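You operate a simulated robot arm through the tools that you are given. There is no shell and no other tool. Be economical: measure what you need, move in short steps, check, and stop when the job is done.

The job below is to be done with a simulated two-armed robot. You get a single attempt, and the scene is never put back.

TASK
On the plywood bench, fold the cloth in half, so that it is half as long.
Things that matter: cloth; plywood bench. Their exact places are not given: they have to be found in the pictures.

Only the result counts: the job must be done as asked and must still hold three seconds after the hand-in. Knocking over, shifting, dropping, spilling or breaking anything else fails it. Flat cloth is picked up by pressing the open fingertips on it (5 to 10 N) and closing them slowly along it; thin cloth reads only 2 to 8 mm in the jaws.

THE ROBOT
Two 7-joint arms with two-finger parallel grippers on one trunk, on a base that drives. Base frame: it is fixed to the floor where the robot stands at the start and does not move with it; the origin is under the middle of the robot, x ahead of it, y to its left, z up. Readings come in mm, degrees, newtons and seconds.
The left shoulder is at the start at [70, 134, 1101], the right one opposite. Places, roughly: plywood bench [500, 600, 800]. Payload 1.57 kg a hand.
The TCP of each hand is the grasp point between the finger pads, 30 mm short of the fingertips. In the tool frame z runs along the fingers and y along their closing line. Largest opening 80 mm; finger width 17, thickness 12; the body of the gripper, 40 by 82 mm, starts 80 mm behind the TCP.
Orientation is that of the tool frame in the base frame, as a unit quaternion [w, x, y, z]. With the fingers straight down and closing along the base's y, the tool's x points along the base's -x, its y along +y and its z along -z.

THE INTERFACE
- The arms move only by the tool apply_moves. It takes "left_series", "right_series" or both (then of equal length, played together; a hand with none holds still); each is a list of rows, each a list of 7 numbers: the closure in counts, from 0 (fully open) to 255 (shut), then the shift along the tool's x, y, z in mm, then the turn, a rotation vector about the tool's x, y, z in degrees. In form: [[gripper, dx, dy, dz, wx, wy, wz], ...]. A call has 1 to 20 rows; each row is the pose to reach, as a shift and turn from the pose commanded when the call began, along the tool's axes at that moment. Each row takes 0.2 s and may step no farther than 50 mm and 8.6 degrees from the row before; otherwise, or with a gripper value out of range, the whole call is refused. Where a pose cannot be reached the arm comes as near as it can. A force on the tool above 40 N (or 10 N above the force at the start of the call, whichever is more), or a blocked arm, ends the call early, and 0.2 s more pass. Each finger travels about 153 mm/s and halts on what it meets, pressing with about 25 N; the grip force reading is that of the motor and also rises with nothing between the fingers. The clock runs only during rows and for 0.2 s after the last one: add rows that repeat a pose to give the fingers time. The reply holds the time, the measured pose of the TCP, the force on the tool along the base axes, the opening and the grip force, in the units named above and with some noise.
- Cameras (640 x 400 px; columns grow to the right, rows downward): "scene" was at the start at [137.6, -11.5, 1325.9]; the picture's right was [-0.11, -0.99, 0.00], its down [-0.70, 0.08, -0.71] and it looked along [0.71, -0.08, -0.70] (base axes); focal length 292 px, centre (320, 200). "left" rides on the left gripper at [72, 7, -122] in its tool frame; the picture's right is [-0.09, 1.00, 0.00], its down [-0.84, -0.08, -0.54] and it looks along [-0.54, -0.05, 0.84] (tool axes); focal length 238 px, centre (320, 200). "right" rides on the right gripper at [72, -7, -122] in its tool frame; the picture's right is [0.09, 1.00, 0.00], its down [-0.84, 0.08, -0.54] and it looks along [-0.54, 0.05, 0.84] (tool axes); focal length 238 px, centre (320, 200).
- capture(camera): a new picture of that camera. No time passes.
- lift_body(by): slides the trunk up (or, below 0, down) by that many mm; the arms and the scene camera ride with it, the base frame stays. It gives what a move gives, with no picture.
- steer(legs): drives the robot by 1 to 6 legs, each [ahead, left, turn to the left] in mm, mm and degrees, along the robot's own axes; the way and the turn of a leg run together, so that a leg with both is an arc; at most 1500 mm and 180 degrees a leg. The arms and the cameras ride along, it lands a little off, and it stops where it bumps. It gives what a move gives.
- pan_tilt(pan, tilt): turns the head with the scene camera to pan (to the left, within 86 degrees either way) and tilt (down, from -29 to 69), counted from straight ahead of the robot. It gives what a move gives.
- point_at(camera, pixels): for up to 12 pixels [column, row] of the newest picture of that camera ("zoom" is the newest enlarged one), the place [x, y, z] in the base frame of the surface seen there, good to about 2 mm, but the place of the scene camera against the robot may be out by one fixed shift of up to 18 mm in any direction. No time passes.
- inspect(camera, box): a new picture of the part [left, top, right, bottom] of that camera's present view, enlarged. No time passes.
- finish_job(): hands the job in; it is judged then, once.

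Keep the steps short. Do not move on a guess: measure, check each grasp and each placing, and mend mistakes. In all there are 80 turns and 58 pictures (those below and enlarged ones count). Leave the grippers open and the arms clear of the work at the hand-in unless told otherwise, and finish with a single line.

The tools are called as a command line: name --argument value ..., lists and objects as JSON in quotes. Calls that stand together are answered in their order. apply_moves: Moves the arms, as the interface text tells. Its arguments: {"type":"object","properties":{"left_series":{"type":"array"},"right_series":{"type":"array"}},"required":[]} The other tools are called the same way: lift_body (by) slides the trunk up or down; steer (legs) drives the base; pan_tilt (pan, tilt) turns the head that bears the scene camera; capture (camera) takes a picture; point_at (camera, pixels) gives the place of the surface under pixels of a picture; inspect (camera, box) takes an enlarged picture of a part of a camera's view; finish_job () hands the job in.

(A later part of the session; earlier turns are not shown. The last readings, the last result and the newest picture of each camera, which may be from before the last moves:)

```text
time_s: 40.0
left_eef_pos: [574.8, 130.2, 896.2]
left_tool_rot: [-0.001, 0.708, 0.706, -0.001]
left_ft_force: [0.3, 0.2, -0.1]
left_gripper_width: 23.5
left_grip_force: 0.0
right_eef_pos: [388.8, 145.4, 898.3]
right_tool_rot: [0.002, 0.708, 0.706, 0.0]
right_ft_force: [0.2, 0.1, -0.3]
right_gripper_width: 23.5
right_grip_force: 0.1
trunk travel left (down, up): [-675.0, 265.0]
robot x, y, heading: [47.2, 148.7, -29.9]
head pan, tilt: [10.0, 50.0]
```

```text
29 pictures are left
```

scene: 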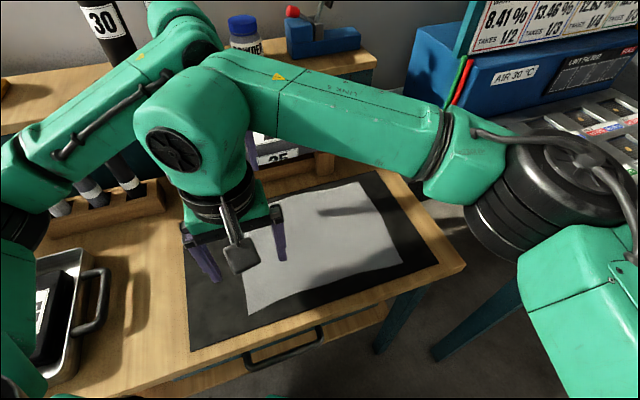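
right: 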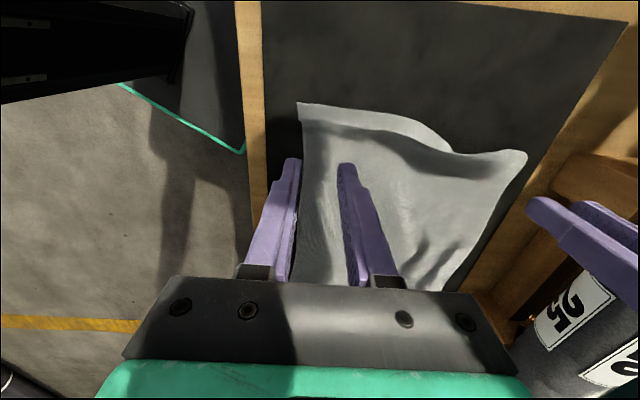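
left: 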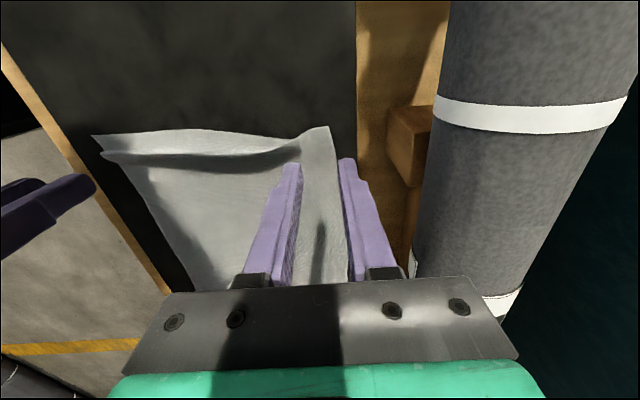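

The near part is now flat; a wrinkle remains around x ≈ 500. I'll smooth it with the left hand at x ≈ 515.

apply_moves --left_series '[[255, -8, -30, 20, 0, 0, 0], [255, -10, -60, 40, 0, 0, 0], [255, -8, -60, 52, 0, 0, 0], [255, -3, -60, 60, 0, 0, 0], [255, 2, -60, 64.5, 0, 0, 0], [255, 7, -60, 64.5, 0, 0, 0], [255, 12, -60, 64.5, 0, 0, 0], [255, 17, -60, 64.5, 0, 0, 0], [255, 20, -60, 64.5, 0, 0, 0], [255, 20, -60, 45, 0, 0, 0], [220, 0, -30, 20, 0, 0, 0], [180, 0, 0, 0, 0, 0, 0], [180, 0, 0, 0, 0, 0, 0]]'

capture --right "right" --camera "right"

capture --camera "left"

```text
time_s: 40.7
left_eef_pos: [515.9, 125.9, 849.3]
left_tool_rot: [-0.011, 0.701, 0.713, 0.001]
left_ft_force: [0.6, 0.0, -0.1]
left_gripper_width: 0.0
left_grip_force: 21.8
right_eef_pos: [386.2, 147.4, 902.8]
right_tool_rot: [0.003, 0.703, 0.711, 0.002]
right_ft_force: [-6.0, -6.9, -5.4]
right_gripper_width: 23.5
right_grip_force: 0.0
trunk travel left (down, up): [-675.0, 265.0]
robot x, y, heading: [48.4, 147.2, -29.8]
head pan, tilt: [10.0, 50.0]
stopped in row 3 (right hand): the force on the tool passed its limit (the readings are from after the stop); the commanded pose is now the measured one
```

```text
28 pictures are left
```

right: 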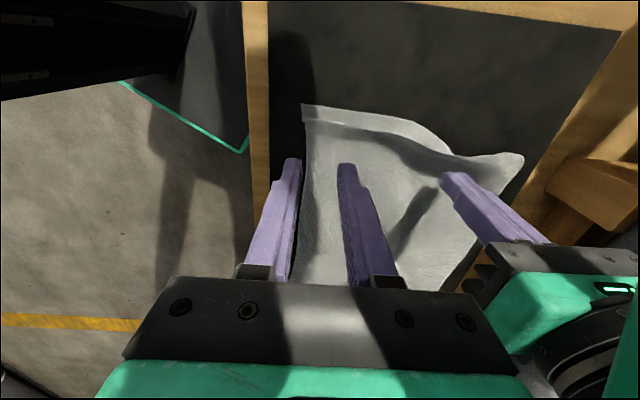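

```text
27 pictures are left
```

left: 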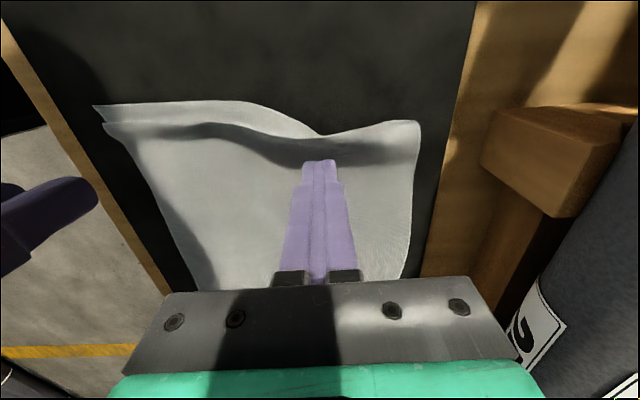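

The hands touched each other at 130 mm spacing. I'll back the left off to x ≈ 535, move the right hand up and away in -x, then smooth.

apply_moves --left_series '[[255, 0, 10, -5, 0, 0, 0], [255, 0, 20, -5, 0, 0, 0], [255, 0, 20, -5, 0, 0, 0]]' --right_series '[[180, 0, -10, 0, 0, 0, 0], [180, 0, -25, 0, 0, 0, 0], [180, 0, -40, 0, 0, 0, 0]]'

```text
time_s: 41.5
left_eef_pos: [536.0, 123.7, 853.9]
left_tool_rot: [-0.01, 0.702, 0.712, 0.0]
left_ft_force: [-0.2, -0.8, 0.1]
left_gripper_width: 0.1
left_grip_force: 21.2
right_eef_pos: [345.7, 148.0, 903.1]
right_tool_rot: [0.003, 0.704, 0.711, 0.001]
right_ft_force: [-0.1, -0.4, -0.5]
right_gripper_width: 23.7
right_grip_force: 0.1
trunk travel left (down, up): [-675.0, 265.0]
robot x, y, heading: [51.9, 148.4, -29.6]
head pan, tilt: [10.0, 50.0]
```

Free now. Smooth with the left hand at x ≈ 515, from y 124 out to 150.

apply_moves --left_series '[[255, 0, -20, 0, 0, 0, 0], [255, 2, -20, 8, 0, 0, 0], [255, 6, -20, 15, 0, 0, 0], [255, 10, -20, 18.5, 0, 0, 0], [255, 15, -20, 19, 0, 0, 0], [255, 20, -20, 19, 0, 0, 0], [255, 25, -20, 19, 0, 0, 0], [255, 28, -20, 19, 0, 0, 0], [255, 28, -20, 0, 0, 0, 0], [220, 15, 20, -20, 0, 0, 0], [180, 7, 40, -44, 0, 0, 0], [180, 7, 40, -44, 0, 0, 0]]'

capture --camera "left"

capture --camera "right"

```text
time_s: 44.1
left_eef_pos: [577.2, 133.6, 898.9]
left_tool_rot: [-0.01, 0.702, 0.712, 0.0]
left_ft_force: [-0.2, 0.4, 0.6]
left_gripper_width: 23.7
left_grip_force: 0.0
right_eef_pos: [345.4, 147.7, 902.9]
right_tool_rot: [0.003, 0.703, 0.711, 0.001]
right_ft_force: [-0.6, -0.4, -0.2]
right_gripper_width: 23.7
right_grip_force: 0.0
trunk travel left (down, up): [-675.0, 265.0]
robot x, y, heading: [46.7, 149.6, -29.9]
head pan, tilt: [10.0, 50.0]
```

```text
26 pictures are left
```

left: 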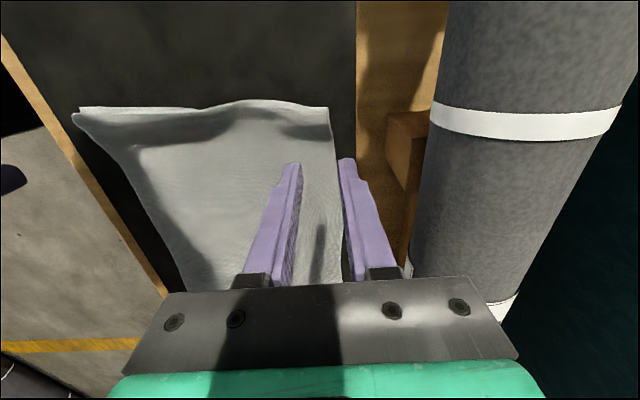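

```text
25 pictures are left
```

right: 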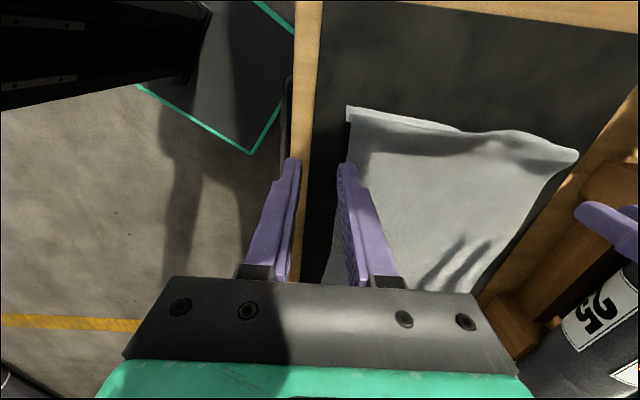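

Good; the cloth is nearly flat. I'll measure the left edge again.

point_at --camera "right" --pixels '[[349, 109], [380, 116], [410, 124], [460, 131], [520, 136], [572, 152], [355, 125], [410, 140]]'

point_at --camera "left" --pixels '[[325, 110], [300, 106], [250, 103], [200, 111], [85, 110], [330, 140]]'

```text
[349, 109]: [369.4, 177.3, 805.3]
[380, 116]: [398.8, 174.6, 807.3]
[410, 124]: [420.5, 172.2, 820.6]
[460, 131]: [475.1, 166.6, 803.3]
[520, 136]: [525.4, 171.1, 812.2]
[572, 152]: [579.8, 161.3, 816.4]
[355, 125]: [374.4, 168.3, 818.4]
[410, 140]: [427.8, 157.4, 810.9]
```

```text
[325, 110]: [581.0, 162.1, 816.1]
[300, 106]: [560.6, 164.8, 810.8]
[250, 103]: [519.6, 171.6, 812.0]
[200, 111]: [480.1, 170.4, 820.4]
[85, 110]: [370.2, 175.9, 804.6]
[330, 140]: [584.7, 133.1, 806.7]
```

The left edge now lies at y ≈ 162–177. I'll grip with fingers closing along x, straddling the edge: right at (395, 173), left at (558, 162). First I'll lower to just above.

apply_moves --right_series '[[180, 10, 20, 15, 0, 0, 0], [180, 25, 50, 30, 0, 0, 0], [180, 25, 50, 45, 0, 0, 0], [180, 25, 50, 60, 0, 0, 0], [180, 25, 50, 64, 0, 0, 0], [180, 25, 50, 64, 0, 0, 0]]' --left_series '[[180, 10, -10, 15, 0, 0, 0], [180, 28, -19, 30, 0, 0, 0], [180, 28, -19, 45, 0, 0, 0], [180, 28, -19, 56, 0, 0, 0], [180, 28, -19, 60, 0, 0, 0], [180, 28, -19, 60, 0, 0, 0]]'

capture --camera "left"

capture --camera "right"

```text
time_s: 45.5
left_eef_pos: [558.2, 161.2, 836.7]
left_tool_rot: [-0.012, 0.702, 0.712, 0.0]
left_ft_force: [0.0, 0.3, 0.7]
left_gripper_width: 23.3
left_grip_force: 0.0
right_eef_pos: [397.8, 173.5, 838.2]
right_tool_rot: [0.003, 0.703, 0.711, 0.001]
right_ft_force: [0.4, 0.4, 0.1]
right_gripper_width: 23.6
right_grip_force: 0.1
trunk travel left (down, up): [-675.0, 265.0]
robot x, y, heading: [47.7, 150.8, -29.8]
head pan, tilt: [10.0, 50.0]
```

```text
24 pictures are left
```

left: 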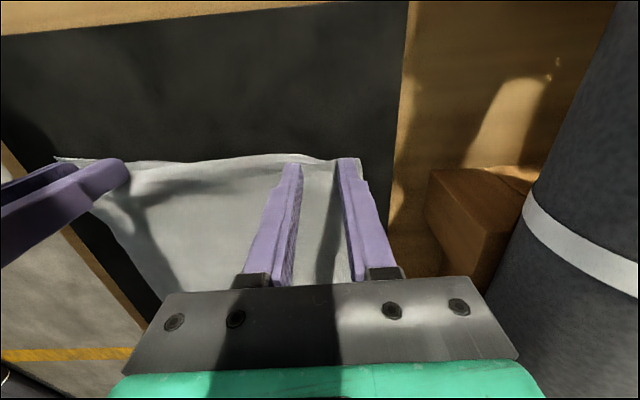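

```text
23 pictures are left
```

right: 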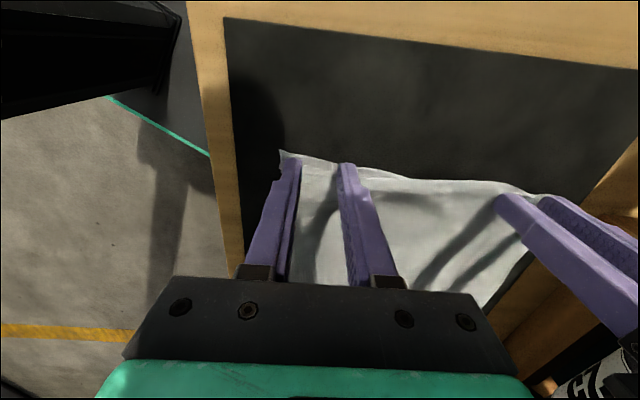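

point_at --camera "left" --pixels '[[320, 157], [310, 156], [270, 155], [355, 162], [320, 175]]'

point_at --camera "right" --pixels '[[283, 153], [310, 158], [325, 162], [380, 170], [320, 175]]'

```text
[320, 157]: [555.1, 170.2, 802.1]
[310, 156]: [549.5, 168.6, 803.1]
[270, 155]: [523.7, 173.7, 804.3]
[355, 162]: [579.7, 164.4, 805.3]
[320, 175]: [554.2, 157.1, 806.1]
```

```text
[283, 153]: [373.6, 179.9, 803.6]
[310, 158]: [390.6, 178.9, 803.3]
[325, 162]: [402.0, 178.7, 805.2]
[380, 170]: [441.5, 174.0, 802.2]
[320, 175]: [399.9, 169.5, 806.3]
```

The edge is at y ≈ 168 (far) and 178 (near). I'll shift the left by +5 and the right by +3 in y, and press down lightly.

apply_moves --left_series '[[180, 5, 0, 0, 0, 0, 0], [180, 5, 0, 1.2, 0, 0, 0], [180, 5, 0, 2, 0, 0, 0], [180, 5, 0, 2, 0, 0, 0], [180, 5, 0, 2, 0, 0, 0]]' --right_series '[[180, 3, 0, 0, 0, 0, 0], [180, 3, 0, 1.5, 0, 0, 0], [180, 3, 0, 2.7, 0, 0, 0], [180, 3, 0, 2.7, 0, 0, 0], [180, 3, 0, 2.7, 0, 0, 0]]'

```text
time_s: 46.7
left_eef_pos: [556.0, 164.5, 836.2]
left_tool_rot: [-0.009, 0.702, 0.712, 0.001]
left_ft_force: [0.1, -0.1, -0.6]
left_gripper_width: 23.4
left_grip_force: 0.0
right_eef_pos: [396.4, 174.8, 834.5]
right_tool_rot: [0.003, 0.704, 0.711, 0.001]
right_ft_force: [0.1, 0.5, 1.3]
right_gripper_width: 23.6
right_grip_force: 0.1
trunk travel left (down, up): [-675.0, 265.0]
robot x, y, heading: [51.2, 150.3, -29.5]
head pan, tilt: [10.0, 50.0]
```

No contact on the left yet and a light touch on the right. I'll press down a little more.

apply_moves --left_series '[[180, 0, 0, 0.8, 0, 0, 0], [180, 0, 0, 1.4, 0, 0, 0], [180, 0, 0, 1.4, 0, 0, 0], [180, 0, 0, 1.4, 0, 0, 0]]' --right_series '[[180, 0, 0, 0.3, 0, 0, 0], [180, 0, 0, 0.6, 0, 0, 0], [180, 0, 0, 0.6, 0, 0, 0], [180, 0, 0, 0.6, 0, 0, 0]]'

```text
time_s: 47.7
left_eef_pos: [555.3, 164.7, 835.6]
left_tool_rot: [-0.01, 0.703, 0.711, 0.0]
left_ft_force: [-0.4, -0.5, 3.4]
left_gripper_width: 23.5
left_grip_force: 0.0
right_eef_pos: [395.7, 175.0, 836.2]
right_tool_rot: [0.003, 0.704, 0.71, 0.002]
right_ft_force: [0.6, -0.2, 1.2]
right_gripper_width: 23.5
right_grip_force: 0.0
trunk travel left (down, up): [-675.0, 265.0]
robot x, y, heading: [46.4, 148.7, -29.8]
head pan, tilt: [10.0, 50.0]
```

apply_moves --left_series '[[180, 0, 0, 0.3, 0, 0, 0], [180, 0, 0, 0.3, 0, 0, 0], [180, 0, 0, 0.3, 0, 0, 0]]' --right_series '[[180, 0, 0, 0.5, 0, 0, 0], [180, 0, 0, 0.8, 0, 0, 0], [180, 0, 0, 0.8, 0, 0, 0]]'

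```text
time_s: 48.5
left_eef_pos: [556.1, 165.5, 835.2]
left_tool_rot: [-0.01, 0.702, 0.713, 0.0]
left_ft_force: [0.3, -0.7, 6.3]
left_gripper_width: 23.6
left_grip_force: 0.3
right_eef_pos: [396.0, 174.1, 835.6]
right_tool_rot: [0.003, 0.703, 0.711, 0.002]
right_ft_force: [1.9, -0.1, 6.0]
right_gripper_width: 22.4
right_grip_force: 0.1
trunk travel left (down, up): [-675.0, 265.0]
robot x, y, heading: [49.4, 149.1, -29.9]
head pan, tilt: [10.0, 50.0]
```

Both now press with about 6 N. I'll close slowly.

apply_moves --left_series '[[185, 0, 0, 0, 0, 0, 0], [190, 0, 0, 0, 0, 0, 0], [195, 0, 0, 0, 0, 0, 0], [200, 0, 0, 0, 0, 0, 0], [205, 0, 0, 0, 0, 0, 0], [210, 0, 0, 0, 0, 0, 0], [215, 0, 0, 0, 0, 0, 0], [220, 0, 0, 0, 0, 0, 0], [225, 0, 0, 0, 0, 0, 0], [230, 0, 0, 0, 0, 0, 0], [235, 0, 0, 0, 0, 0, 0], [240, 0, 0, 0, 0, 0, 0], [245, 0, 0, 0, 0, 0, 0], [255, 0, 0, 0, 0, 0, 0], [255, 0, 0, 0, 0, 0, 0], [255, 0, 0, -5, 0, 0, 0], [255, 0, 0, -15, 0, 0, 0], [255, 0, 0, -25, 0, 0, 0], [255, 0, 0, -25, 0, 0, 0]]' --right_series '[[185, 0, 0, 0, 0, 0, 0], [190, 0, 0, 0, 0, 0, 0], [195, 0, 0, 0, 0, 0, 0], [200, 0, 0, 0, 0, 0, 0], [205, 0, 0, 0, 0, 0, 0], [210, 0, 0, 0, 0, 0, 0], [215, 0, 0, 0, 0, 0, 0], [220, 0, 0, 0, 0, 0, 0], [225, 0, 0, 0, 0, 0, 0], [230, 0, 0, 0, 0, 0, 0], [235, 0, 0, 0, 0, 0, 0], [240, 0, 0, 0, 0, 0, 0], [245, 0, 0, 0, 0, 0, 0], [255, 0, 0, 0, 0, 0, 0], [255, 0, 0, 0, 0, 0, 0], [255, 0, 0, -5, 0, 0, 0], [255, 0, 0, -15, 0, 0, 0], [255, 0, 0, -25, 0, 0, 0], [255, 0, 0, -25, 0, 0, 0]]'

capture --camera "left"

capture --camera "right"

```text
time_s: 52.5
left_eef_pos: [556.2, 164.4, 859.6]
left_tool_rot: [-0.01, 0.702, 0.712, 0.0]
left_ft_force: [-0.1, -0.1, 0.0]
left_gripper_width: 1.9
left_grip_force: 23.8
right_eef_pos: [395.8, 174.8, 860.9]
right_tool_rot: [0.003, 0.703, 0.711, 0.002]
right_ft_force: [-0.1, 0.4, -0.7]
right_gripper_width: 0.2
right_grip_force: 21.1
trunk travel left (down, up): [-675.0, 265.0]
robot x, y, heading: [49.2, 147.6, -29.8]
head pan, tilt: [10.0, 50.0]
```

```text
22 pictures are left
```

left: 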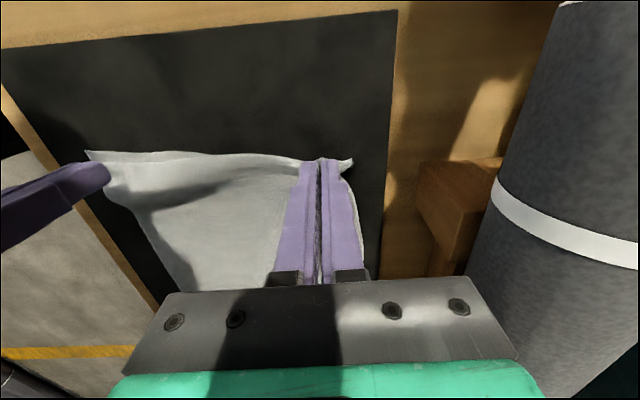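

```text
21 pictures are left
```

right: 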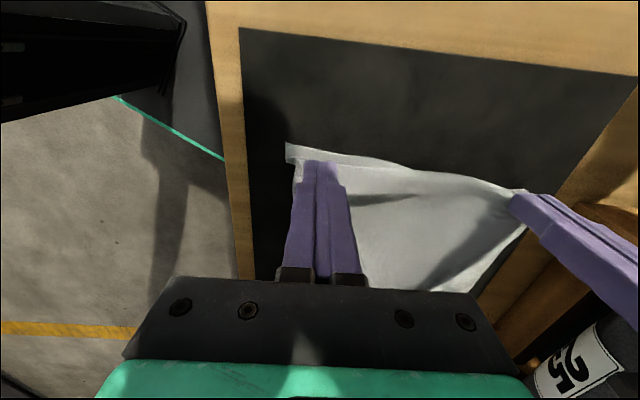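

The left holds the edge (1.9 mm), but the right slipped off (0.2 mm). I'll retry the right with a wider opening, 4 mm more overlap and a bit more pressure, while the left holds still.

apply_moves --right_series '[[200, -4, 0, 0, 0, 0, 0], [145, -4, 0, 0, 0, 0, 0], [145, -4, 0, 10, 0, 0, 0], [145, -4, 0, 20, 0, 0, 0], [145, -4, 0, 24, 0, 0, 0], [145, -4, 0, 25, 0, 0, 0], [145, -4, 0, 25.3, 0, 0, 0], [145, -4, 0, 25.3, 0, 0, 0], [145, -4, 0, 25.3, 0, 0, 0]]'

capture --camera "right"

```text
time_s: 54.5
left_eef_pos: [555.3, 164.4, 859.3]
left_tool_rot: [-0.01, 0.702, 0.712, 0.001]
left_ft_force: [0.0, -0.2, 0.1]
left_gripper_width: 1.8
left_grip_force: 23.1
right_eef_pos: [395.4, 172.2, 835.2]
right_tool_rot: [0.002, 0.704, 0.711, 0.003]
right_ft_force: [2.8, 0.6, 20.6]
right_gripper_width: 33.4
right_grip_force: 0.0
trunk travel left (down, up): [-675.0, 265.0]
robot x, y, heading: [48.1, 149.6, -29.7]
head pan, tilt: [10.0, 50.0]
```

```text
20 pictures are left
```

right: 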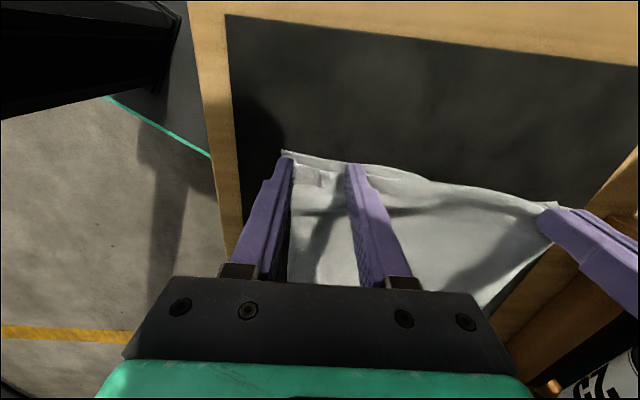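

20 N is too much. I'll ease 0.7 mm and close slowly.

apply_moves --right_series '[[145, 0, 0, -0.7, 0, 0, 0], [152, 0, 0, -0.7, 0, 0, 0], [159, 0, 0, -0.7, 0, 0, 0], [166, 0, 0, -0.7, 0, 0, 0], [173, 0, 0, -0.7, 0, 0, 0], [180, 0, 0, -0.7, 0, 0, 0], [187, 0, 0, -0.7, 0, 0, 0], [194, 0, 0, -0.7, 0, 0, 0], [201, 0, 0, -0.7, 0, 0, 0], [208, 0, 0, -0.7, 0, 0, 0], [215, 0, 0, -0.7, 0, 0, 0], [222, 0, 0, -0.7, 0, 0, 0], [229, 0, 0, -0.7, 0, 0, 0], [236, 0, 0, -0.7, 0, 0, 0], [243, 0, 0, -0.7, 0, 0, 0], [255, 0, 0, -0.7, 0, 0, 0], [255, 0, 0, -0.7, 0, 0, 0], [255, 0, 0, -10, 0, 0, 0], [255, 0, 0, -25, 0, 0, 0], [255, 0, 0, -25, 0, 0, 0]]'

capture --camera "right"

```text
time_s: 58.7
left_eef_pos: [556.1, 164.5, 859.2]
left_tool_rot: [-0.011, 0.702, 0.712, 0.0]
left_ft_force: [-6.3, -0.1, -0.6]
left_gripper_width: 1.6
left_grip_force: 23.1
right_eef_pos: [397.1, 171.6, 859.2]
right_tool_rot: [0.002, 0.703, 0.711, 0.001]
right_ft_force: [6.9, 0.3, -0.3]
right_gripper_width: 2.0
right_grip_force: 23.4
trunk travel left (down, up): [-675.0, 265.0]
robot x, y, heading: [52.6, 147.7, -29.9]
head pan, tilt: [10.0, 50.0]
```

```text
19 pictures are left
```

right: 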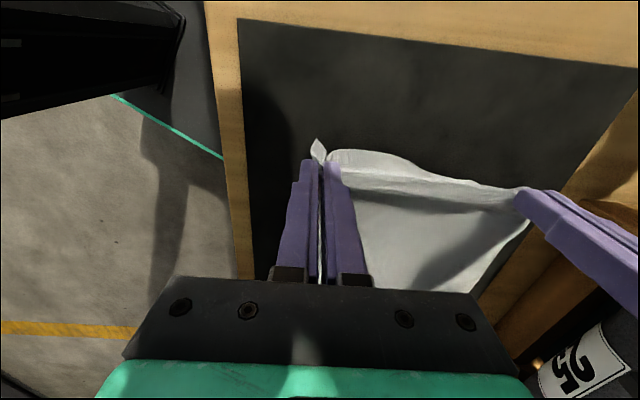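

Both hold now, with 6–7 N of tension between them. I'll relax by bringing the hands 6 mm closer, and take a scene picture to find the right edge.

apply_moves --left_series '[[255, 0, -3, -5, 0, 0, 0], [255, 0, -3, -5, 0, 0, 0]]' --right_series '[[255, 0, 3, -5, 0, 0, 0], [255, 0, 3, -5, 0, 0, 0]]'

capture --camera "scene"

```text
time_s: 59.3
left_eef_pos: [556.2, 166.0, 865.1]
left_tool_rot: [-0.011, 0.699, 0.715, 0.001]
left_ft_force: [-4.0, 0.3, 0.0]
left_gripper_width: 1.8
left_grip_force: 23.1
right_eef_pos: [397.9, 171.6, 863.1]
right_tool_rot: [0.003, 0.702, 0.712, 0.001]
right_ft_force: [4.2, 0.6, 0.8]
right_gripper_width: 2.0
right_grip_force: 23.5
trunk travel left (down, up): [-675.0, 265.0]
robot x, y, heading: [48.3, 149.3, -29.8]
head pan, tilt: [10.0, 50.0]
```

```text
18 pictures are left
```

scene: 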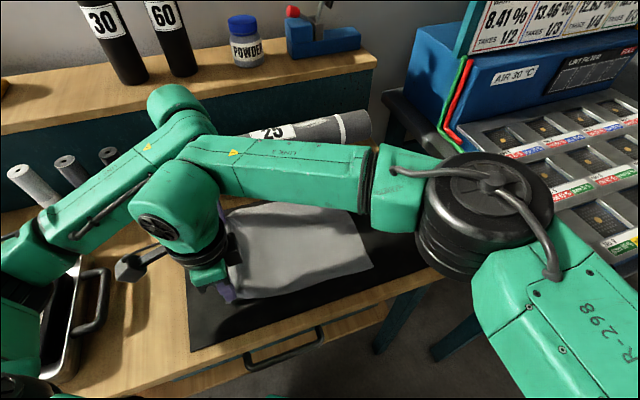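

point_at --camera "scene" --pixels '[[371, 266], [362, 240], [436, 263], [300, 288], [192, 349], [418, 235]]'

```text
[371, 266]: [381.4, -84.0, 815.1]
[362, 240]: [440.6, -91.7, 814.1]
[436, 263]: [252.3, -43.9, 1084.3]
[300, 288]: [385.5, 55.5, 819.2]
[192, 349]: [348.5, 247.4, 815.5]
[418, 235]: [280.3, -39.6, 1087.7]
```

The cloth as a whole has slid about 50 mm to +y: its near right corner is now at about y = -82 and the crease should come at about y = 50–60. I'll raise the edge up and over to mid-arc, then measure the right edge from the wrist cameras.

apply_moves --left_series '[[255, -3, 0, -12, 0, 0, 0], [255, -6, 0, -25, 0, 0, 0], [255, -10, -1, -38, 0, 0, 0], [255, -18, -1, -52, 0, 0, 0], [255, -28, -2, -63, 0, 0, 0], [255, -40, -2, -72, 0, 0, 0], [255, -55, -2, -80, 0, 0, 0], [255, -70, -2, -85, 0, 0, 0], [255, -85, -3, -88, 0, 0, 0], [255, -100, -3, -90, 0, 0, 0], [255, -110, -3, -90, 0, 0, 0], [255, -110, -3, -90, 0, 0, 0]]' --right_series '[[255, -3, 0, -12, 0, 0, 0], [255, -6, 0, -25, 0, 0, 0], [255, -10, 0, -38, 0, 0, 0], [255, -18, 0, -52, 0, 0, 0], [255, -28, 0, -63, 0, 0, 0], [255, -40, 0, -72, 0, 0, 0], [255, -55, 0, -80, 0, 0, 0], [255, -70, 0, -85, 0, 0, 0], [255, -85, 0, -88, 0, 0, 0], [255, -100, 0, -90, 0, 0, 0], [255, -110, 0, -90, 0, 0, 0], [255, -110, 0, -90, 0, 0, 0]]'

capture --camera "left"

capture --camera "scene"

```text
time_s: 61.9
left_eef_pos: [553.4, 53.4, 951.3]
left_tool_rot: [-0.009, 0.701, 0.713, 0.0]
left_ft_force: [-2.2, 1.2, 0.1]
left_gripper_width: 1.8
left_grip_force: 23.5
right_eef_pos: [400.7, 61.6, 953.7]
right_tool_rot: [0.002, 0.704, 0.711, 0.0]
right_ft_force: [1.5, -0.3, -0.3]
right_gripper_width: 1.7
right_grip_force: 23.6
trunk travel left (down, up): [-675.0, 265.0]
robot x, y, heading: [50.5, 147.5, -29.9]
head pan, tilt: [10.0, 50.0]
```

```text
17 pictures are left
```

left: 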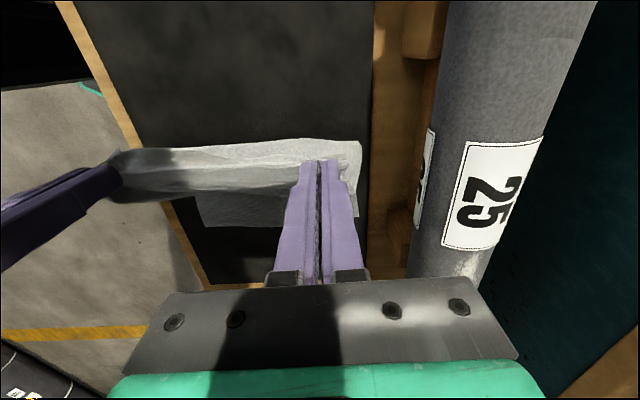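

```text
16 pictures are left
```

scene: 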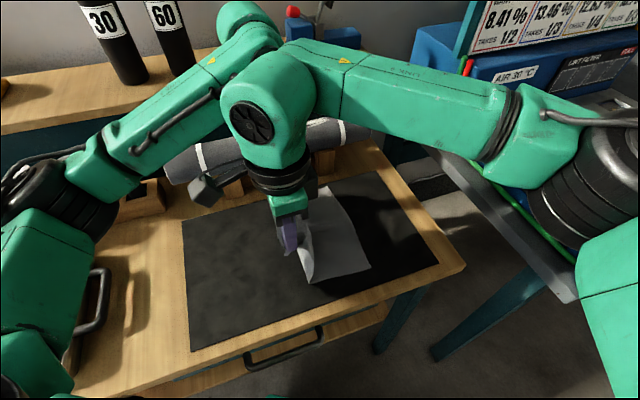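

It holds well. I'll measure the right edge and the present fold foot.

point_at --camera "scene" --pixels '[[368, 266], [358, 235], [346, 200], [314, 281], [302, 258], [437, 263], [375, 176]]'

point_at --camera "left" --pixels '[[204, 224], [240, 226], [275, 226], [198, 200], [355, 145], [250, 145], [358, 215]]'

```text
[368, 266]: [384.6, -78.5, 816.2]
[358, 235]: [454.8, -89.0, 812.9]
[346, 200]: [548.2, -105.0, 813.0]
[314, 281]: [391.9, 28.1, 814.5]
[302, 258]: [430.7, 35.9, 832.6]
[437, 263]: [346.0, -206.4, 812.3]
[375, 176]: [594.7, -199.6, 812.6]
```

```text
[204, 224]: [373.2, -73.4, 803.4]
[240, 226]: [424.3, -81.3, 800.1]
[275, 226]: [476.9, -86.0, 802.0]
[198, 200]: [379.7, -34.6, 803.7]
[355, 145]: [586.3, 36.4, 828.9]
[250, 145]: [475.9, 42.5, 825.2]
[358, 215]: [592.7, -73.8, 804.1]
```

By the left camera the right edge runs from (373, -73) to about (587, -103), so the cloth is turned by a few degrees. I'll lay the fingertips near y = -55 (right hand) and -85 (left hand), leaning the tools 25° so the held edge curls less, and stop about 8 mm above the sheet.

apply_moves --left_series '[[255, -17, 0, 2, 0, 3, 0], [255, -35, 0, 5, 0, 6, 0], [255, -52, 0, 10, 0, 9, 0], [255, -70, 0, 18, 0, 12, 0], [255, -87, 0, 28, 0, 15, 0], [255, -105, 0, 42, 0, 18, 0], [255, -120, 0, 56, 0, 21, 0], [255, -131, 0, 70, 0, 23, 0], [255, -141, 0, 82, 0, 25, 0], [255, -147, 0, 93, 0, 25, 0], [255, -151, 0, 102, 0, 25, 0], [255, -151, 0, 102, 0, 25, 0]]' --right_series '[[255, -15, 0, 2, 0, 3, 0], [255, -30, 0, 5, 0, 6, 0], [255, -45, 0, 10, 0, 9, 0], [255, -60, 1, 18, 0, 12, 0], [255, -75, 1, 28, 0, 15, 0], [255, -90, 1, 42, 0, 18, 0], [255, -103, 1, 56, 0, 21, 0], [255, -113, 1, 70, 0, 23, 0], [255, -121, 1, 84, 0, 25, 0], [255, -127, 1, 96, 0, 25, 0], [255, -130, 1, 104, 0, 25, 0], [255, -130, 1, 104, 0, 25, 0]]'

capture --camera "left"

capture --camera "scene"

```text
time_s: 64.5
left_eef_pos: [535.6, -56.8, 860.5]
left_tool_rot: [-0.164, 0.685, 0.693, 0.151]
left_ft_force: [0.4, 0.6, 0.1]
left_gripper_width: 1.4
left_grip_force: 23.6
left hand out of reach, approached as far as the arm can: row 7, 8, 9, 10, 11, 12
right_eef_pos: [402.6, -66.3, 850.4]
right_tool_rot: [-0.152, 0.686, 0.695, 0.153]
right_ft_force: [-0.3, -0.3, 0.4]
right_gripper_width: 1.8
right_grip_force: 23.6
trunk travel left (down, up): [-675.0, 265.0]
robot x, y, heading: [45.3, 144.9, -29.9]
head pan, tilt: [10.0, 50.0]
```

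```text
15 pictures are left
```

left: 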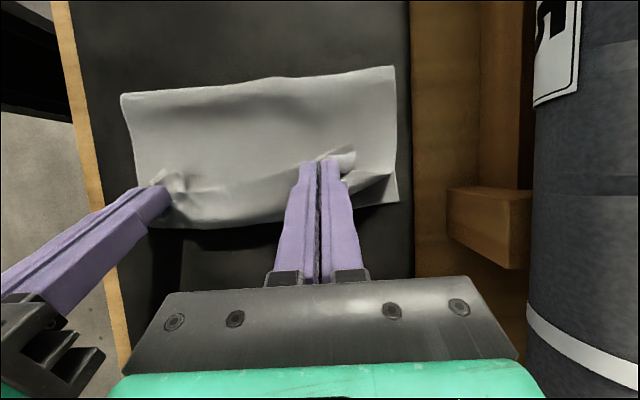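

```text
14 pictures are left
```

scene: 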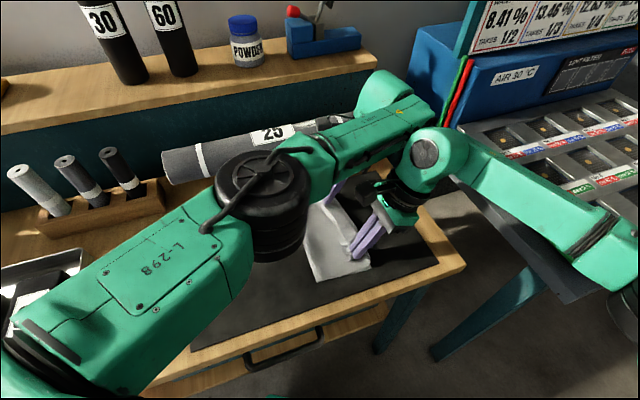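

The right hand is in place. The left is short by about 40 mm, because the lean pushes its wrist out of reach. I'll take the lean off the left hand, which brings the wrist back in range.

apply_moves --left_series '[[255, 2, 0, 0, 0, -5, 0], [255, 4, 0, 0.5, 0, -10, 0], [255, 6, 0, 1, 0, -15, 0], [255, 8, 0, 1.5, 0, -20, 0], [255, 8, 0, 1.6, 0, -25, 0], [255, 8, 0, 1.6, 0, -25, 0]]'

```text
time_s: 65.9
left_eef_pos: [535.0, -51.2, 863.7]
left_tool_rot: [-0.01, 0.702, 0.712, 0.001]
left_ft_force: [0.2, 0.7, -0.7]
left_gripper_width: 1.6
left_grip_force: 23.2
right_eef_pos: [403.0, -67.5, 849.9]
right_tool_rot: [-0.151, 0.687, 0.695, 0.152]
right_ft_force: [0.7, -0.2, 0.6]
right_gripper_width: 2.0
right_grip_force: 23.6
trunk travel left (down, up): [-675.0, 265.0]
robot x, y, heading: [48.1, 149.9, -30.0]
head pan, tilt: [10.0, 50.0]
```

Upright now, and the command equals the measured pose. I'll move the left to (556, -85), still slightly above.

apply_moves --left_series '[[255, -8, 5, 2, 0, 0, 0], [255, -16, 10, 5, 0, 0, 0], [255, -24, 15, 9, 0, 0, 0], [255, -32, 20, 14, 0, 0, 0], [255, -35, 21, 16, 0, 0, 0], [255, -35, 21, 16, 0, 0, 0]]'

capture --camera "left"

capture --camera "right"

```text
time_s: 67.3
left_eef_pos: [555.2, -85.6, 846.8]
left_tool_rot: [-0.009, 0.702, 0.712, 0.0]
left_ft_force: [-1.9, 1.6, 0.3]
left_gripper_width: 1.6
left_grip_force: 23.1
right_eef_pos: [402.5, -67.4, 849.6]
right_tool_rot: [-0.15, 0.687, 0.694, 0.153]
right_ft_force: [2.0, -0.5, -0.1]
right_gripper_width: 2.1
right_grip_force: 23.4
trunk travel left (down, up): [-675.0, 265.0]
robot x, y, heading: [51.1, 145.2, -30.1]
head pan, tilt: [10.0, 50.0]
```

```text
13 pictures are left
```

left: 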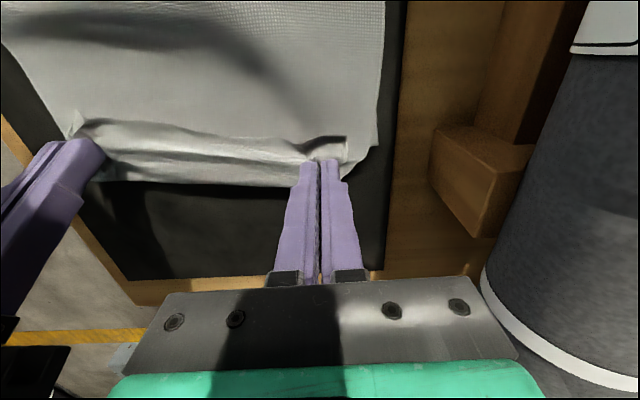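

```text
12 pictures are left
```

right: 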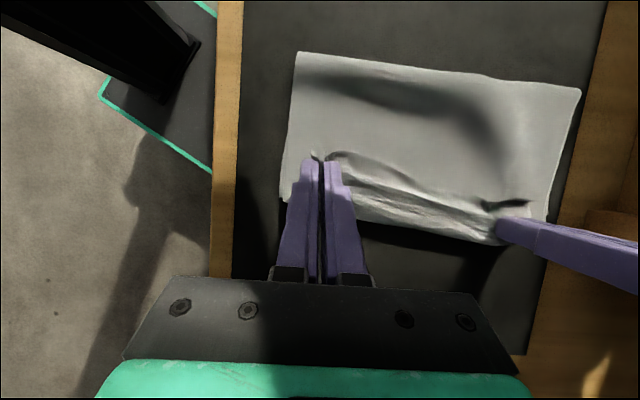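

The fold is in place. I'll measure the crease, the side edges and the front (-y) boundary.

point_at --camera "right" --pixels '[[299, 55], [580, 92], [282, 198], [365, 218], [420, 232], [485, 243], [545, 215], [440, 75]]'

point_at --camera "left" --pixels '[[110, 180], [200, 184], [280, 188], [370, 148], [345, 180], [150, 140], [300, 150]]'

```text
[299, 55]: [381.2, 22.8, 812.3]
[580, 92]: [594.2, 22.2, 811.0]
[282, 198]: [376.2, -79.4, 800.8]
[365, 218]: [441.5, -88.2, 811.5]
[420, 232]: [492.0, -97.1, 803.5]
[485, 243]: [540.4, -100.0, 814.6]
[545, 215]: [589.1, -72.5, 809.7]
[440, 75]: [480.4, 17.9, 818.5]
```

```text
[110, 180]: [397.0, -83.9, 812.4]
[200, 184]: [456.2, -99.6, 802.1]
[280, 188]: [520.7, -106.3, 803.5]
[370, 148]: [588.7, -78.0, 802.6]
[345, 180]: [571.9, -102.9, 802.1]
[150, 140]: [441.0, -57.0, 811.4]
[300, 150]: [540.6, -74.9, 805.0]
```

The crease lies at y ≈ 22, so the folded piece is only 100–125 mm long and there must be slack in the top layer. I'll zoom the scene camera on its near side to see the profile.

inspect --camera "scene" --box '[270, 170, 430, 300]'

```text
3.08 times, centred on (350, 235) of scene
```

zoom: 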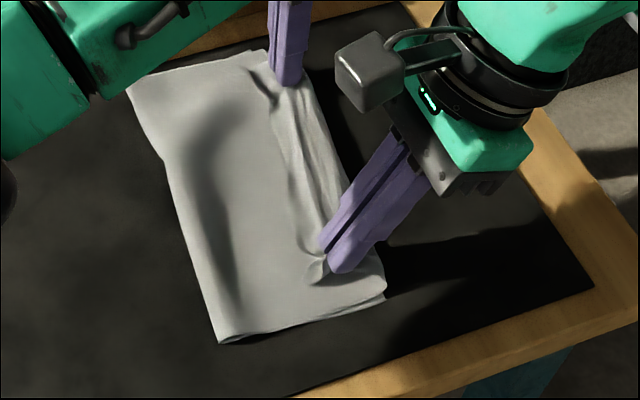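

point_at --camera "zoom" --pixels '[[222, 342], [130, 90], [165, 165], [384, 299], [384, 280], [335, 170], [594, 291], [310, 280]]'

```text
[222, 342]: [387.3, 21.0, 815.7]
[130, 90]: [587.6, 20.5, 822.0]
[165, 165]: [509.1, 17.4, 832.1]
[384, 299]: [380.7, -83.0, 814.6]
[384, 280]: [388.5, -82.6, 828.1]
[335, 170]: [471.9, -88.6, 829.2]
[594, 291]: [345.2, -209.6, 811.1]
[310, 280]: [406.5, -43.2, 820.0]
```

Near the right hand the top layer reaches y ≈ -80 and curls back to the fingertips at about -55, so the held edge is about 25–40 mm short there and about 18 mm short at the left hand. I'll pull the edge out toward -y: right 33 mm, left 18 mm.

apply_moves --left_series '[[255, -4, 0, -2, 0, 0, 0], [255, -8, 0, -3, 0, 0, 0], [255, -12, 0, -3, 0, 0, 0], [255, -15, 0, -3, 0, 0, 0], [255, -18, 0, -3, 0, 0, 0], [255, -18, 0, -3, 0, 0, 0]]' --right_series '[[255, -6, 0, -3, 0, 0, 0], [255, -12, 0, -6, 0, 0, 0], [255, -18, 0, -8.5, 0, 0, 0], [255, -24, 0, -11, 0, 0, 0], [255, -30, 0, -14, 0, 0, 0], [255, -30, 0, -14, 0, 0, 0]]'

inspect --camera "scene" --box '[270, 170, 430, 300]'

```text
time_s: 68.7
left_eef_pos: [555.4, -103.5, 848.1]
left_tool_rot: [-0.01, 0.702, 0.712, 0.0]
left_ft_force: [-0.3, 0.5, 1.4]
left_gripper_width: 1.3
left_grip_force: 23.3
right_eef_pos: [403.2, -101.2, 851.2]
right_tool_rot: [-0.152, 0.686, 0.695, 0.154]
right_ft_force: [0.1, -0.3, -0.3]
right_gripper_width: 1.8
right_grip_force: 23.8
trunk travel left (down, up): [-675.0, 265.0]
robot x, y, heading: [48.9, 148.3, -29.8]
head pan, tilt: [10.0, 50.0]
```

```text
3.08 times, centred on (350, 235) of scene
```

zoom: 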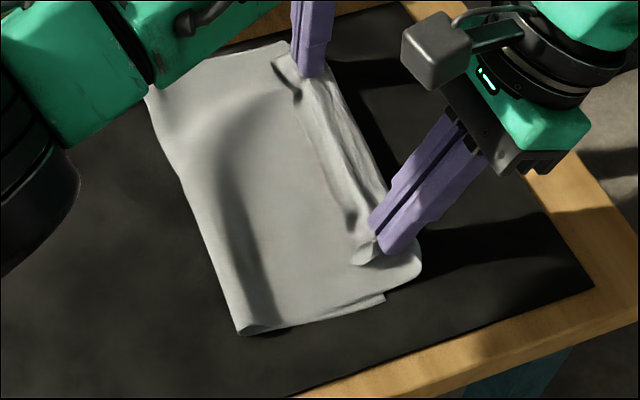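

Pulling only rolled the crease on: the curl at the grip is real hem, so the fold has gone too far toward -y. I'll raise and bring the hands back (+68 right, +58 left) so the crease rolls back to about y = 50, then lower again.

apply_moves --left_series '[[255, 7, 0, -20, 0, 0, 0], [255, 20, 0, -38, 0, 0, 0], [255, 35, 0, -45, 0, 0, 0], [255, 50, 0, -45, 0, 0, 0], [255, 58, 0, -40, 0, 0, 0], [255, 58, 0, -25, 0, 0, 0], [255, 58, 0, -10, 0, 0, 0], [255, 58, 0, 3, 0, 0, 0], [255, 58, 0, 3, 0, 0, 0]]' --right_series '[[255, 14, 0, -16, 0, 0, 0], [255, 36, 0, -27, 0, 0, 0], [255, 54, 0, -24, 0, 0, 0], [255, 70, 0, -16, 0, 0, 0], [255, 78.5, 0, -7.4, 0, 0, 0], [255, 73, 0, 5, 0, 0, 0], [255, 67.9, 0, 15.2, 0, 0, 0], [255, 61, 0, 30, 0, 0, 0], [255, 60, 0, 32, 0, 0, 0]]'

inspect --camera "scene" --box '[270, 170, 430, 300]'

```text
time_s: 70.7
left_eef_pos: [554.8, -45.9, 846.6]
left_tool_rot: [-0.01, 0.702, 0.712, -0.001]
left_ft_force: [-1.0, 0.9, 0.5]
left_gripper_width: 1.7
left_grip_force: 22.7
right_eef_pos: [404.3, -33.4, 846.6]
right_tool_rot: [-0.151, 0.686, 0.695, 0.154]
right_ft_force: [0.7, 0.9, 0.1]
right_gripper_width: 2.4
right_grip_force: 23.9
trunk travel left (down, up): [-675.0, 265.0]
robot x, y, heading: [48.2, 148.9, -29.9]
head pan, tilt: [10.0, 50.0]
```

```text
3.08 times, centred on (350, 235) of scene
```

zoom: 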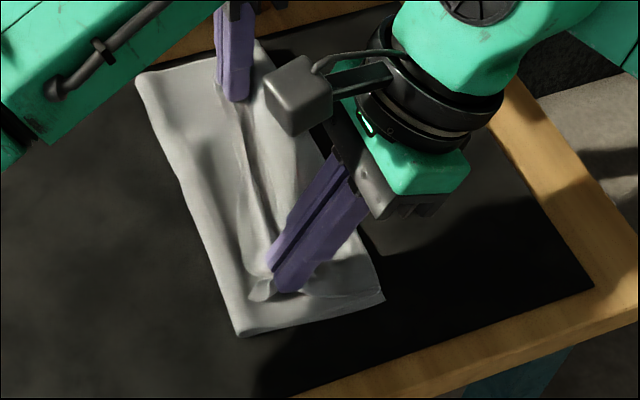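

The crease stays where it is; slack gathers in the curl. The fold arc was simply too low, so the cloth bellied. I'll raise the edge high above the true middle (tips at z ≈ 940, y ≈ 62 and 46) so the hanging part straightens, then come down along a taut arc.

apply_moves --left_series '[[255, 0, 0, -25, 0, 0, 0], [255, 9, 0, -50, 0, 0, 0], [255, 23, 0, -69, 0, 0, 0], [255, 37, 0, -87.5, 0, 0, 0], [255, 55, 0, -102.5, 0, 0, 0], [255, 74, 0, -115, 0, 0, 0], [255, 87, 0, -125, 0, 0, 0], [255, 92, 0, -125, 0, 0, 0], [255, 92, 0, -125, 0, 0, 0]]' --right_series '[[255, 10.2, 0, -21.8, 0, 0, 0], [255, 27.9, 0, -40.2, 0, 0, 0], [255, 46.8, 0, -51.3, 0, 0, 0], [255, 65.7, 0, -62.5, 0, 0, 0], [255, 86.8, 0, -68.6, 0, 0, 0], [255, 106.9, 0, -72.6, 0, 0, 0], [255, 122.2, 0, -76, 0, 0, 0], [255, 125.9, 0, -74.3, 0, 0, 0], [255, 125.9, 0, -74.3, 0, 0, 0]]'

inspect --camera "scene" --box '[240, 150, 440, 300]'

```text
time_s: 72.7
left_eef_pos: [555.0, 45.5, 972.9]
left_tool_rot: [-0.01, 0.702, 0.712, 0.0]
left_ft_force: [-1.2, -0.2, -0.3]
left_gripper_width: 1.8
left_grip_force: 23.3
right_eef_pos: [401.0, 48.2, 965.6]
right_tool_rot: [-0.152, 0.686, 0.695, 0.153]
right_ft_force: [2.2, -1.1, 0.4]
right_gripper_width: 2.1
right_grip_force: 23.4
trunk travel left (down, up): [-675.0, 265.0]
robot x, y, heading: [46.6, 149.4, -29.8]
head pan, tilt: [10.0, 50.0]
```

```text
2.67 times, centred on (340, 225) of scene
```

zoom: 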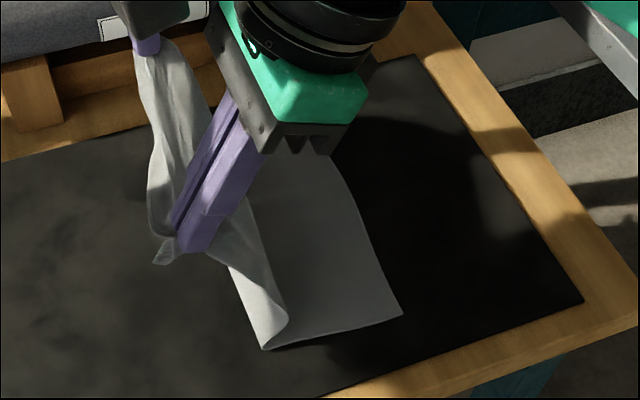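

point_at --camera "zoom" --pixels '[[266, 347], [400, 314], [372, 235], [340, 160], [288, 318], [230, 270], [584, 300]]'

```text
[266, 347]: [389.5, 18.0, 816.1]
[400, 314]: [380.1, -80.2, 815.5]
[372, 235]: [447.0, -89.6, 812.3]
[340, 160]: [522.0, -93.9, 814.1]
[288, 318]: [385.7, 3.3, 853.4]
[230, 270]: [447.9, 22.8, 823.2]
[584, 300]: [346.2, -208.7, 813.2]
```

The crease is still stuck near y = 22. I'll pull the edge further to +y until the cloth straightens and peels, then return along a larger, taut arc (R ≈ 140 about y ≈ 62 and 46).

apply_moves --left_series '[[255, 14, 0, -5, 0, 0, 0], [255, 28, 0, -7, 0, 0, 0], [255, 43, 0, 0, 0, 0, 0], [255, 57, 0, 10, 0, 0, 0], [255, 57, 0, 10, 0, 0, 0], [255, 47, 0, 4, 0, 0, 0], [255, 37, 0, 0, 0, 0, 0], [255, 19, 0, -4, 0, 0, 0], [255, 0, 0, -5, 0, 0, 0], [255, -18, 0, -3, 0, 0, 0], [255, -36, 0, 1, 0, 0, 0], [255, -52, 0, 6, 0, 0, 0], [255, -70, 0, 15, 0, 0, 0], [255, -87, 0, 26, 0, 0, 0], [255, -87, 0, 26, 0, 0, 0]]' --right_series '[[255, 14, 0, 2, 0, 0, 0], [255, 28.3, 0, 5.5, 0, 0, 0], [255, 38, 0, 19, 0, 0, 0], [255, 47.4, 0, 33.2, 0, 0, 0], [255, 47.4, 0, 33.2, 0, 0, 0], [255, 41, 0, 23, 0, 0, 0], [255, 34.4, 0, 13.8, 0, 0, 0], [255, 19, 0, 4, 0, 0, 0], [255, 3.9, 0, -5.9, 0, 0, 0], [255, -14, 0, -11, 0, 0, 0], [255, -30.9, 0, -16.6, 0, 0, 0], [255, -47.9, 0, -19.1, 0, 0, 0], [255, -67.6, 0, -18.3, 0, 0, 0], [255, -86.7, 0, -15.1, 0, 0, 0], [255, -86.7, 0, -15.1, 0, 0, 0]]'

inspect --camera "scene" --box '[240, 150, 440, 300]'

```text
time_s: 75.9
left_eef_pos: [556.7, -42.2, 945.5]
left_tool_rot: [-0.009, 0.702, 0.712, 0.0]
left_ft_force: [-3.1, 1.7, -0.3]
left_gripper_width: 1.4
left_grip_force: 23.6
right_eef_pos: [401.6, -36.1, 945.6]
right_tool_rot: [-0.15, 0.686, 0.695, 0.153]
right_ft_force: [3.5, -0.4, -0.1]
right_gripper_width: 2.2
right_grip_force: 23.3
trunk travel left (down, up): [-675.0, 265.0]
robot x, y, heading: [52.5, 148.8, -29.8]
head pan, tilt: [10.0, 50.0]
```

```text
2.67 times, centred on (340, 225) of scene
```

zoom: 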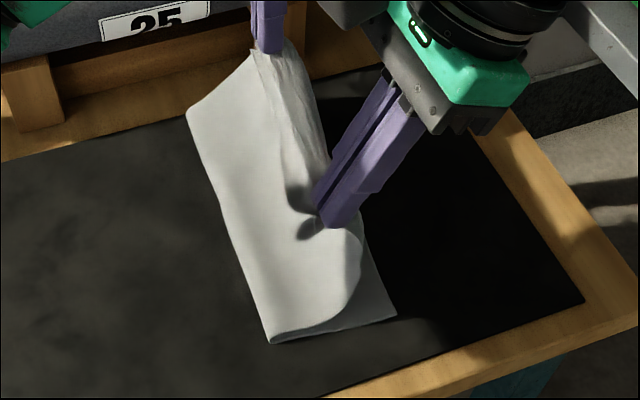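

point_at --camera "zoom" --pixels '[[270, 340], [188, 115], [225, 220], [396, 316], [300, 270], [360, 260], [310, 205]]'

```text
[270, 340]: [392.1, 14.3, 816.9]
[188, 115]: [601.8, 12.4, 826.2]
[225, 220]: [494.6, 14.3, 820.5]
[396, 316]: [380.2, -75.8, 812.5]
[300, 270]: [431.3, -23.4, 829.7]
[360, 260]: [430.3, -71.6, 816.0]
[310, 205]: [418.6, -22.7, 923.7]
```

Now it is clear: with the crease at y ≈ 18 the top is about 200 mm long and the bottom about 90 mm. The slack was there before I began the arc. I'll unfold fully: carry the edge back to +y (tips at about y = 192 and 178, low) until the cloth lies taut, then redo the arc at the proper radius.

apply_moves --left_series '[[255, 20, 0, -14, 0, 0, 0], [255, 40, 0, -28, 0, 0, 0], [255, 63, 0, -32, 0, 0, 0], [255, 87, 0, -35, 0, 0, 0], [255, 108, 0, -30, 0, 0, 0], [255, 128, 0, -25, 0, 0, 0], [255, 146, 0, -12, 0, 0, 0], [255, 163, 0, 2, 0, 0, 0], [255, 176, 0, 17, 0, 0, 0], [255, 189, 0, 32, 0, 0, 0], [255, 199, 0, 50, 0, 0, 0], [255, 209, 0, 67, 0, 0, 0], [255, 215, 0, 78, 0, 0, 0], [255, 220, 0, 87, 0, 0, 0], [255, 220, 0, 87, 0, 0, 0]]' --right_series '[[255, 23.4, 0, -3, 0, 0, 0], [255, 46.8, 0, -5.7, 0, 0, 0], [255, 68.5, 0, 1, 0, 0, 0], [255, 90.5, 0, 7, 0, 0, 0], [255, 106.5, 0, 20, 0, 0, 0], [255, 122.6, 0, 33, 0, 0, 0], [255, 133, 0, 53, 0, 0, 0], [255, 142.9, 0, 72.2, 0, 0, 0], [255, 148, 0, 91, 0, 0, 0], [255, 152.8, 0, 110, 0, 0, 0], [255, 154.5, 0, 130, 0, 0, 0], [255, 156.1, 0, 150.1, 0, 0, 0], [255, 156, 0, 162, 0, 0, 0], [255, 155.9, 0, 174.3, 0, 0, 0], [255, 155.9, 0, 174.3, 0, 0, 0]]'

capture --camera "scene"

```text
time_s: 79.1
left_eef_pos: [550.8, 179.4, 863.1]
left_tool_rot: [-0.01, 0.702, 0.712, -0.001]
left_ft_force: [-1.3, 0.8, -0.8]
left_gripper_width: 1.7
left_grip_force: 23.7
right_eef_pos: [400.2, 179.1, 852.9]
right_tool_rot: [-0.152, 0.686, 0.695, 0.153]
right_ft_force: [-0.1, 0.1, -0.5]
right_gripper_width: 2.0
right_grip_force: 23.8
trunk travel left (down, up): [-675.0, 265.0]
robot x, y, heading: [46.2, 150.2, -30.0]
head pan, tilt: [10.0, 50.0]
```

```text
6 pictures are left
```

scene: 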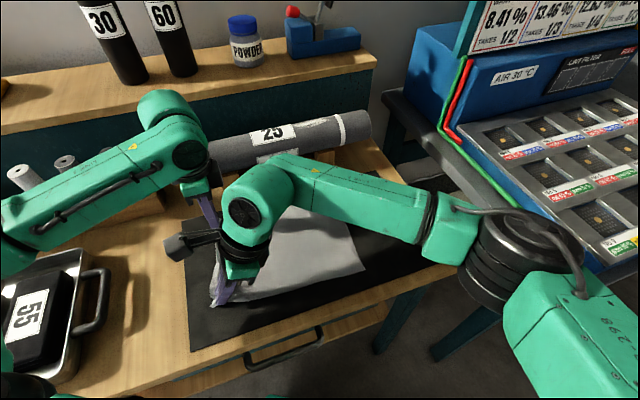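

Six pictures are left, so I'll use them sparingly. I'll measure the right edge and the cloth's heights in this picture.

point_at --camera "scene" --pixels '[[364, 268], [345, 230], [340, 282], [320, 287], [300, 291], [280, 295], [260, 299], [240, 301], [320, 275], [270, 290], [215, 304], [437, 263]]'

```text
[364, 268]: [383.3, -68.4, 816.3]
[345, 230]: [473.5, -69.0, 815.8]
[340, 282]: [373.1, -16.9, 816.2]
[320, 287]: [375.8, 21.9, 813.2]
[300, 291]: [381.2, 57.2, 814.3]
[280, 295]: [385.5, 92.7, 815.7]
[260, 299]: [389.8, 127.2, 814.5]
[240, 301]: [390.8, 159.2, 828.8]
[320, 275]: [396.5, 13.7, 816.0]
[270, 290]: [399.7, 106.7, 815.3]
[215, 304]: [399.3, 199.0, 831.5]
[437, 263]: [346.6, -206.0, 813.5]
```

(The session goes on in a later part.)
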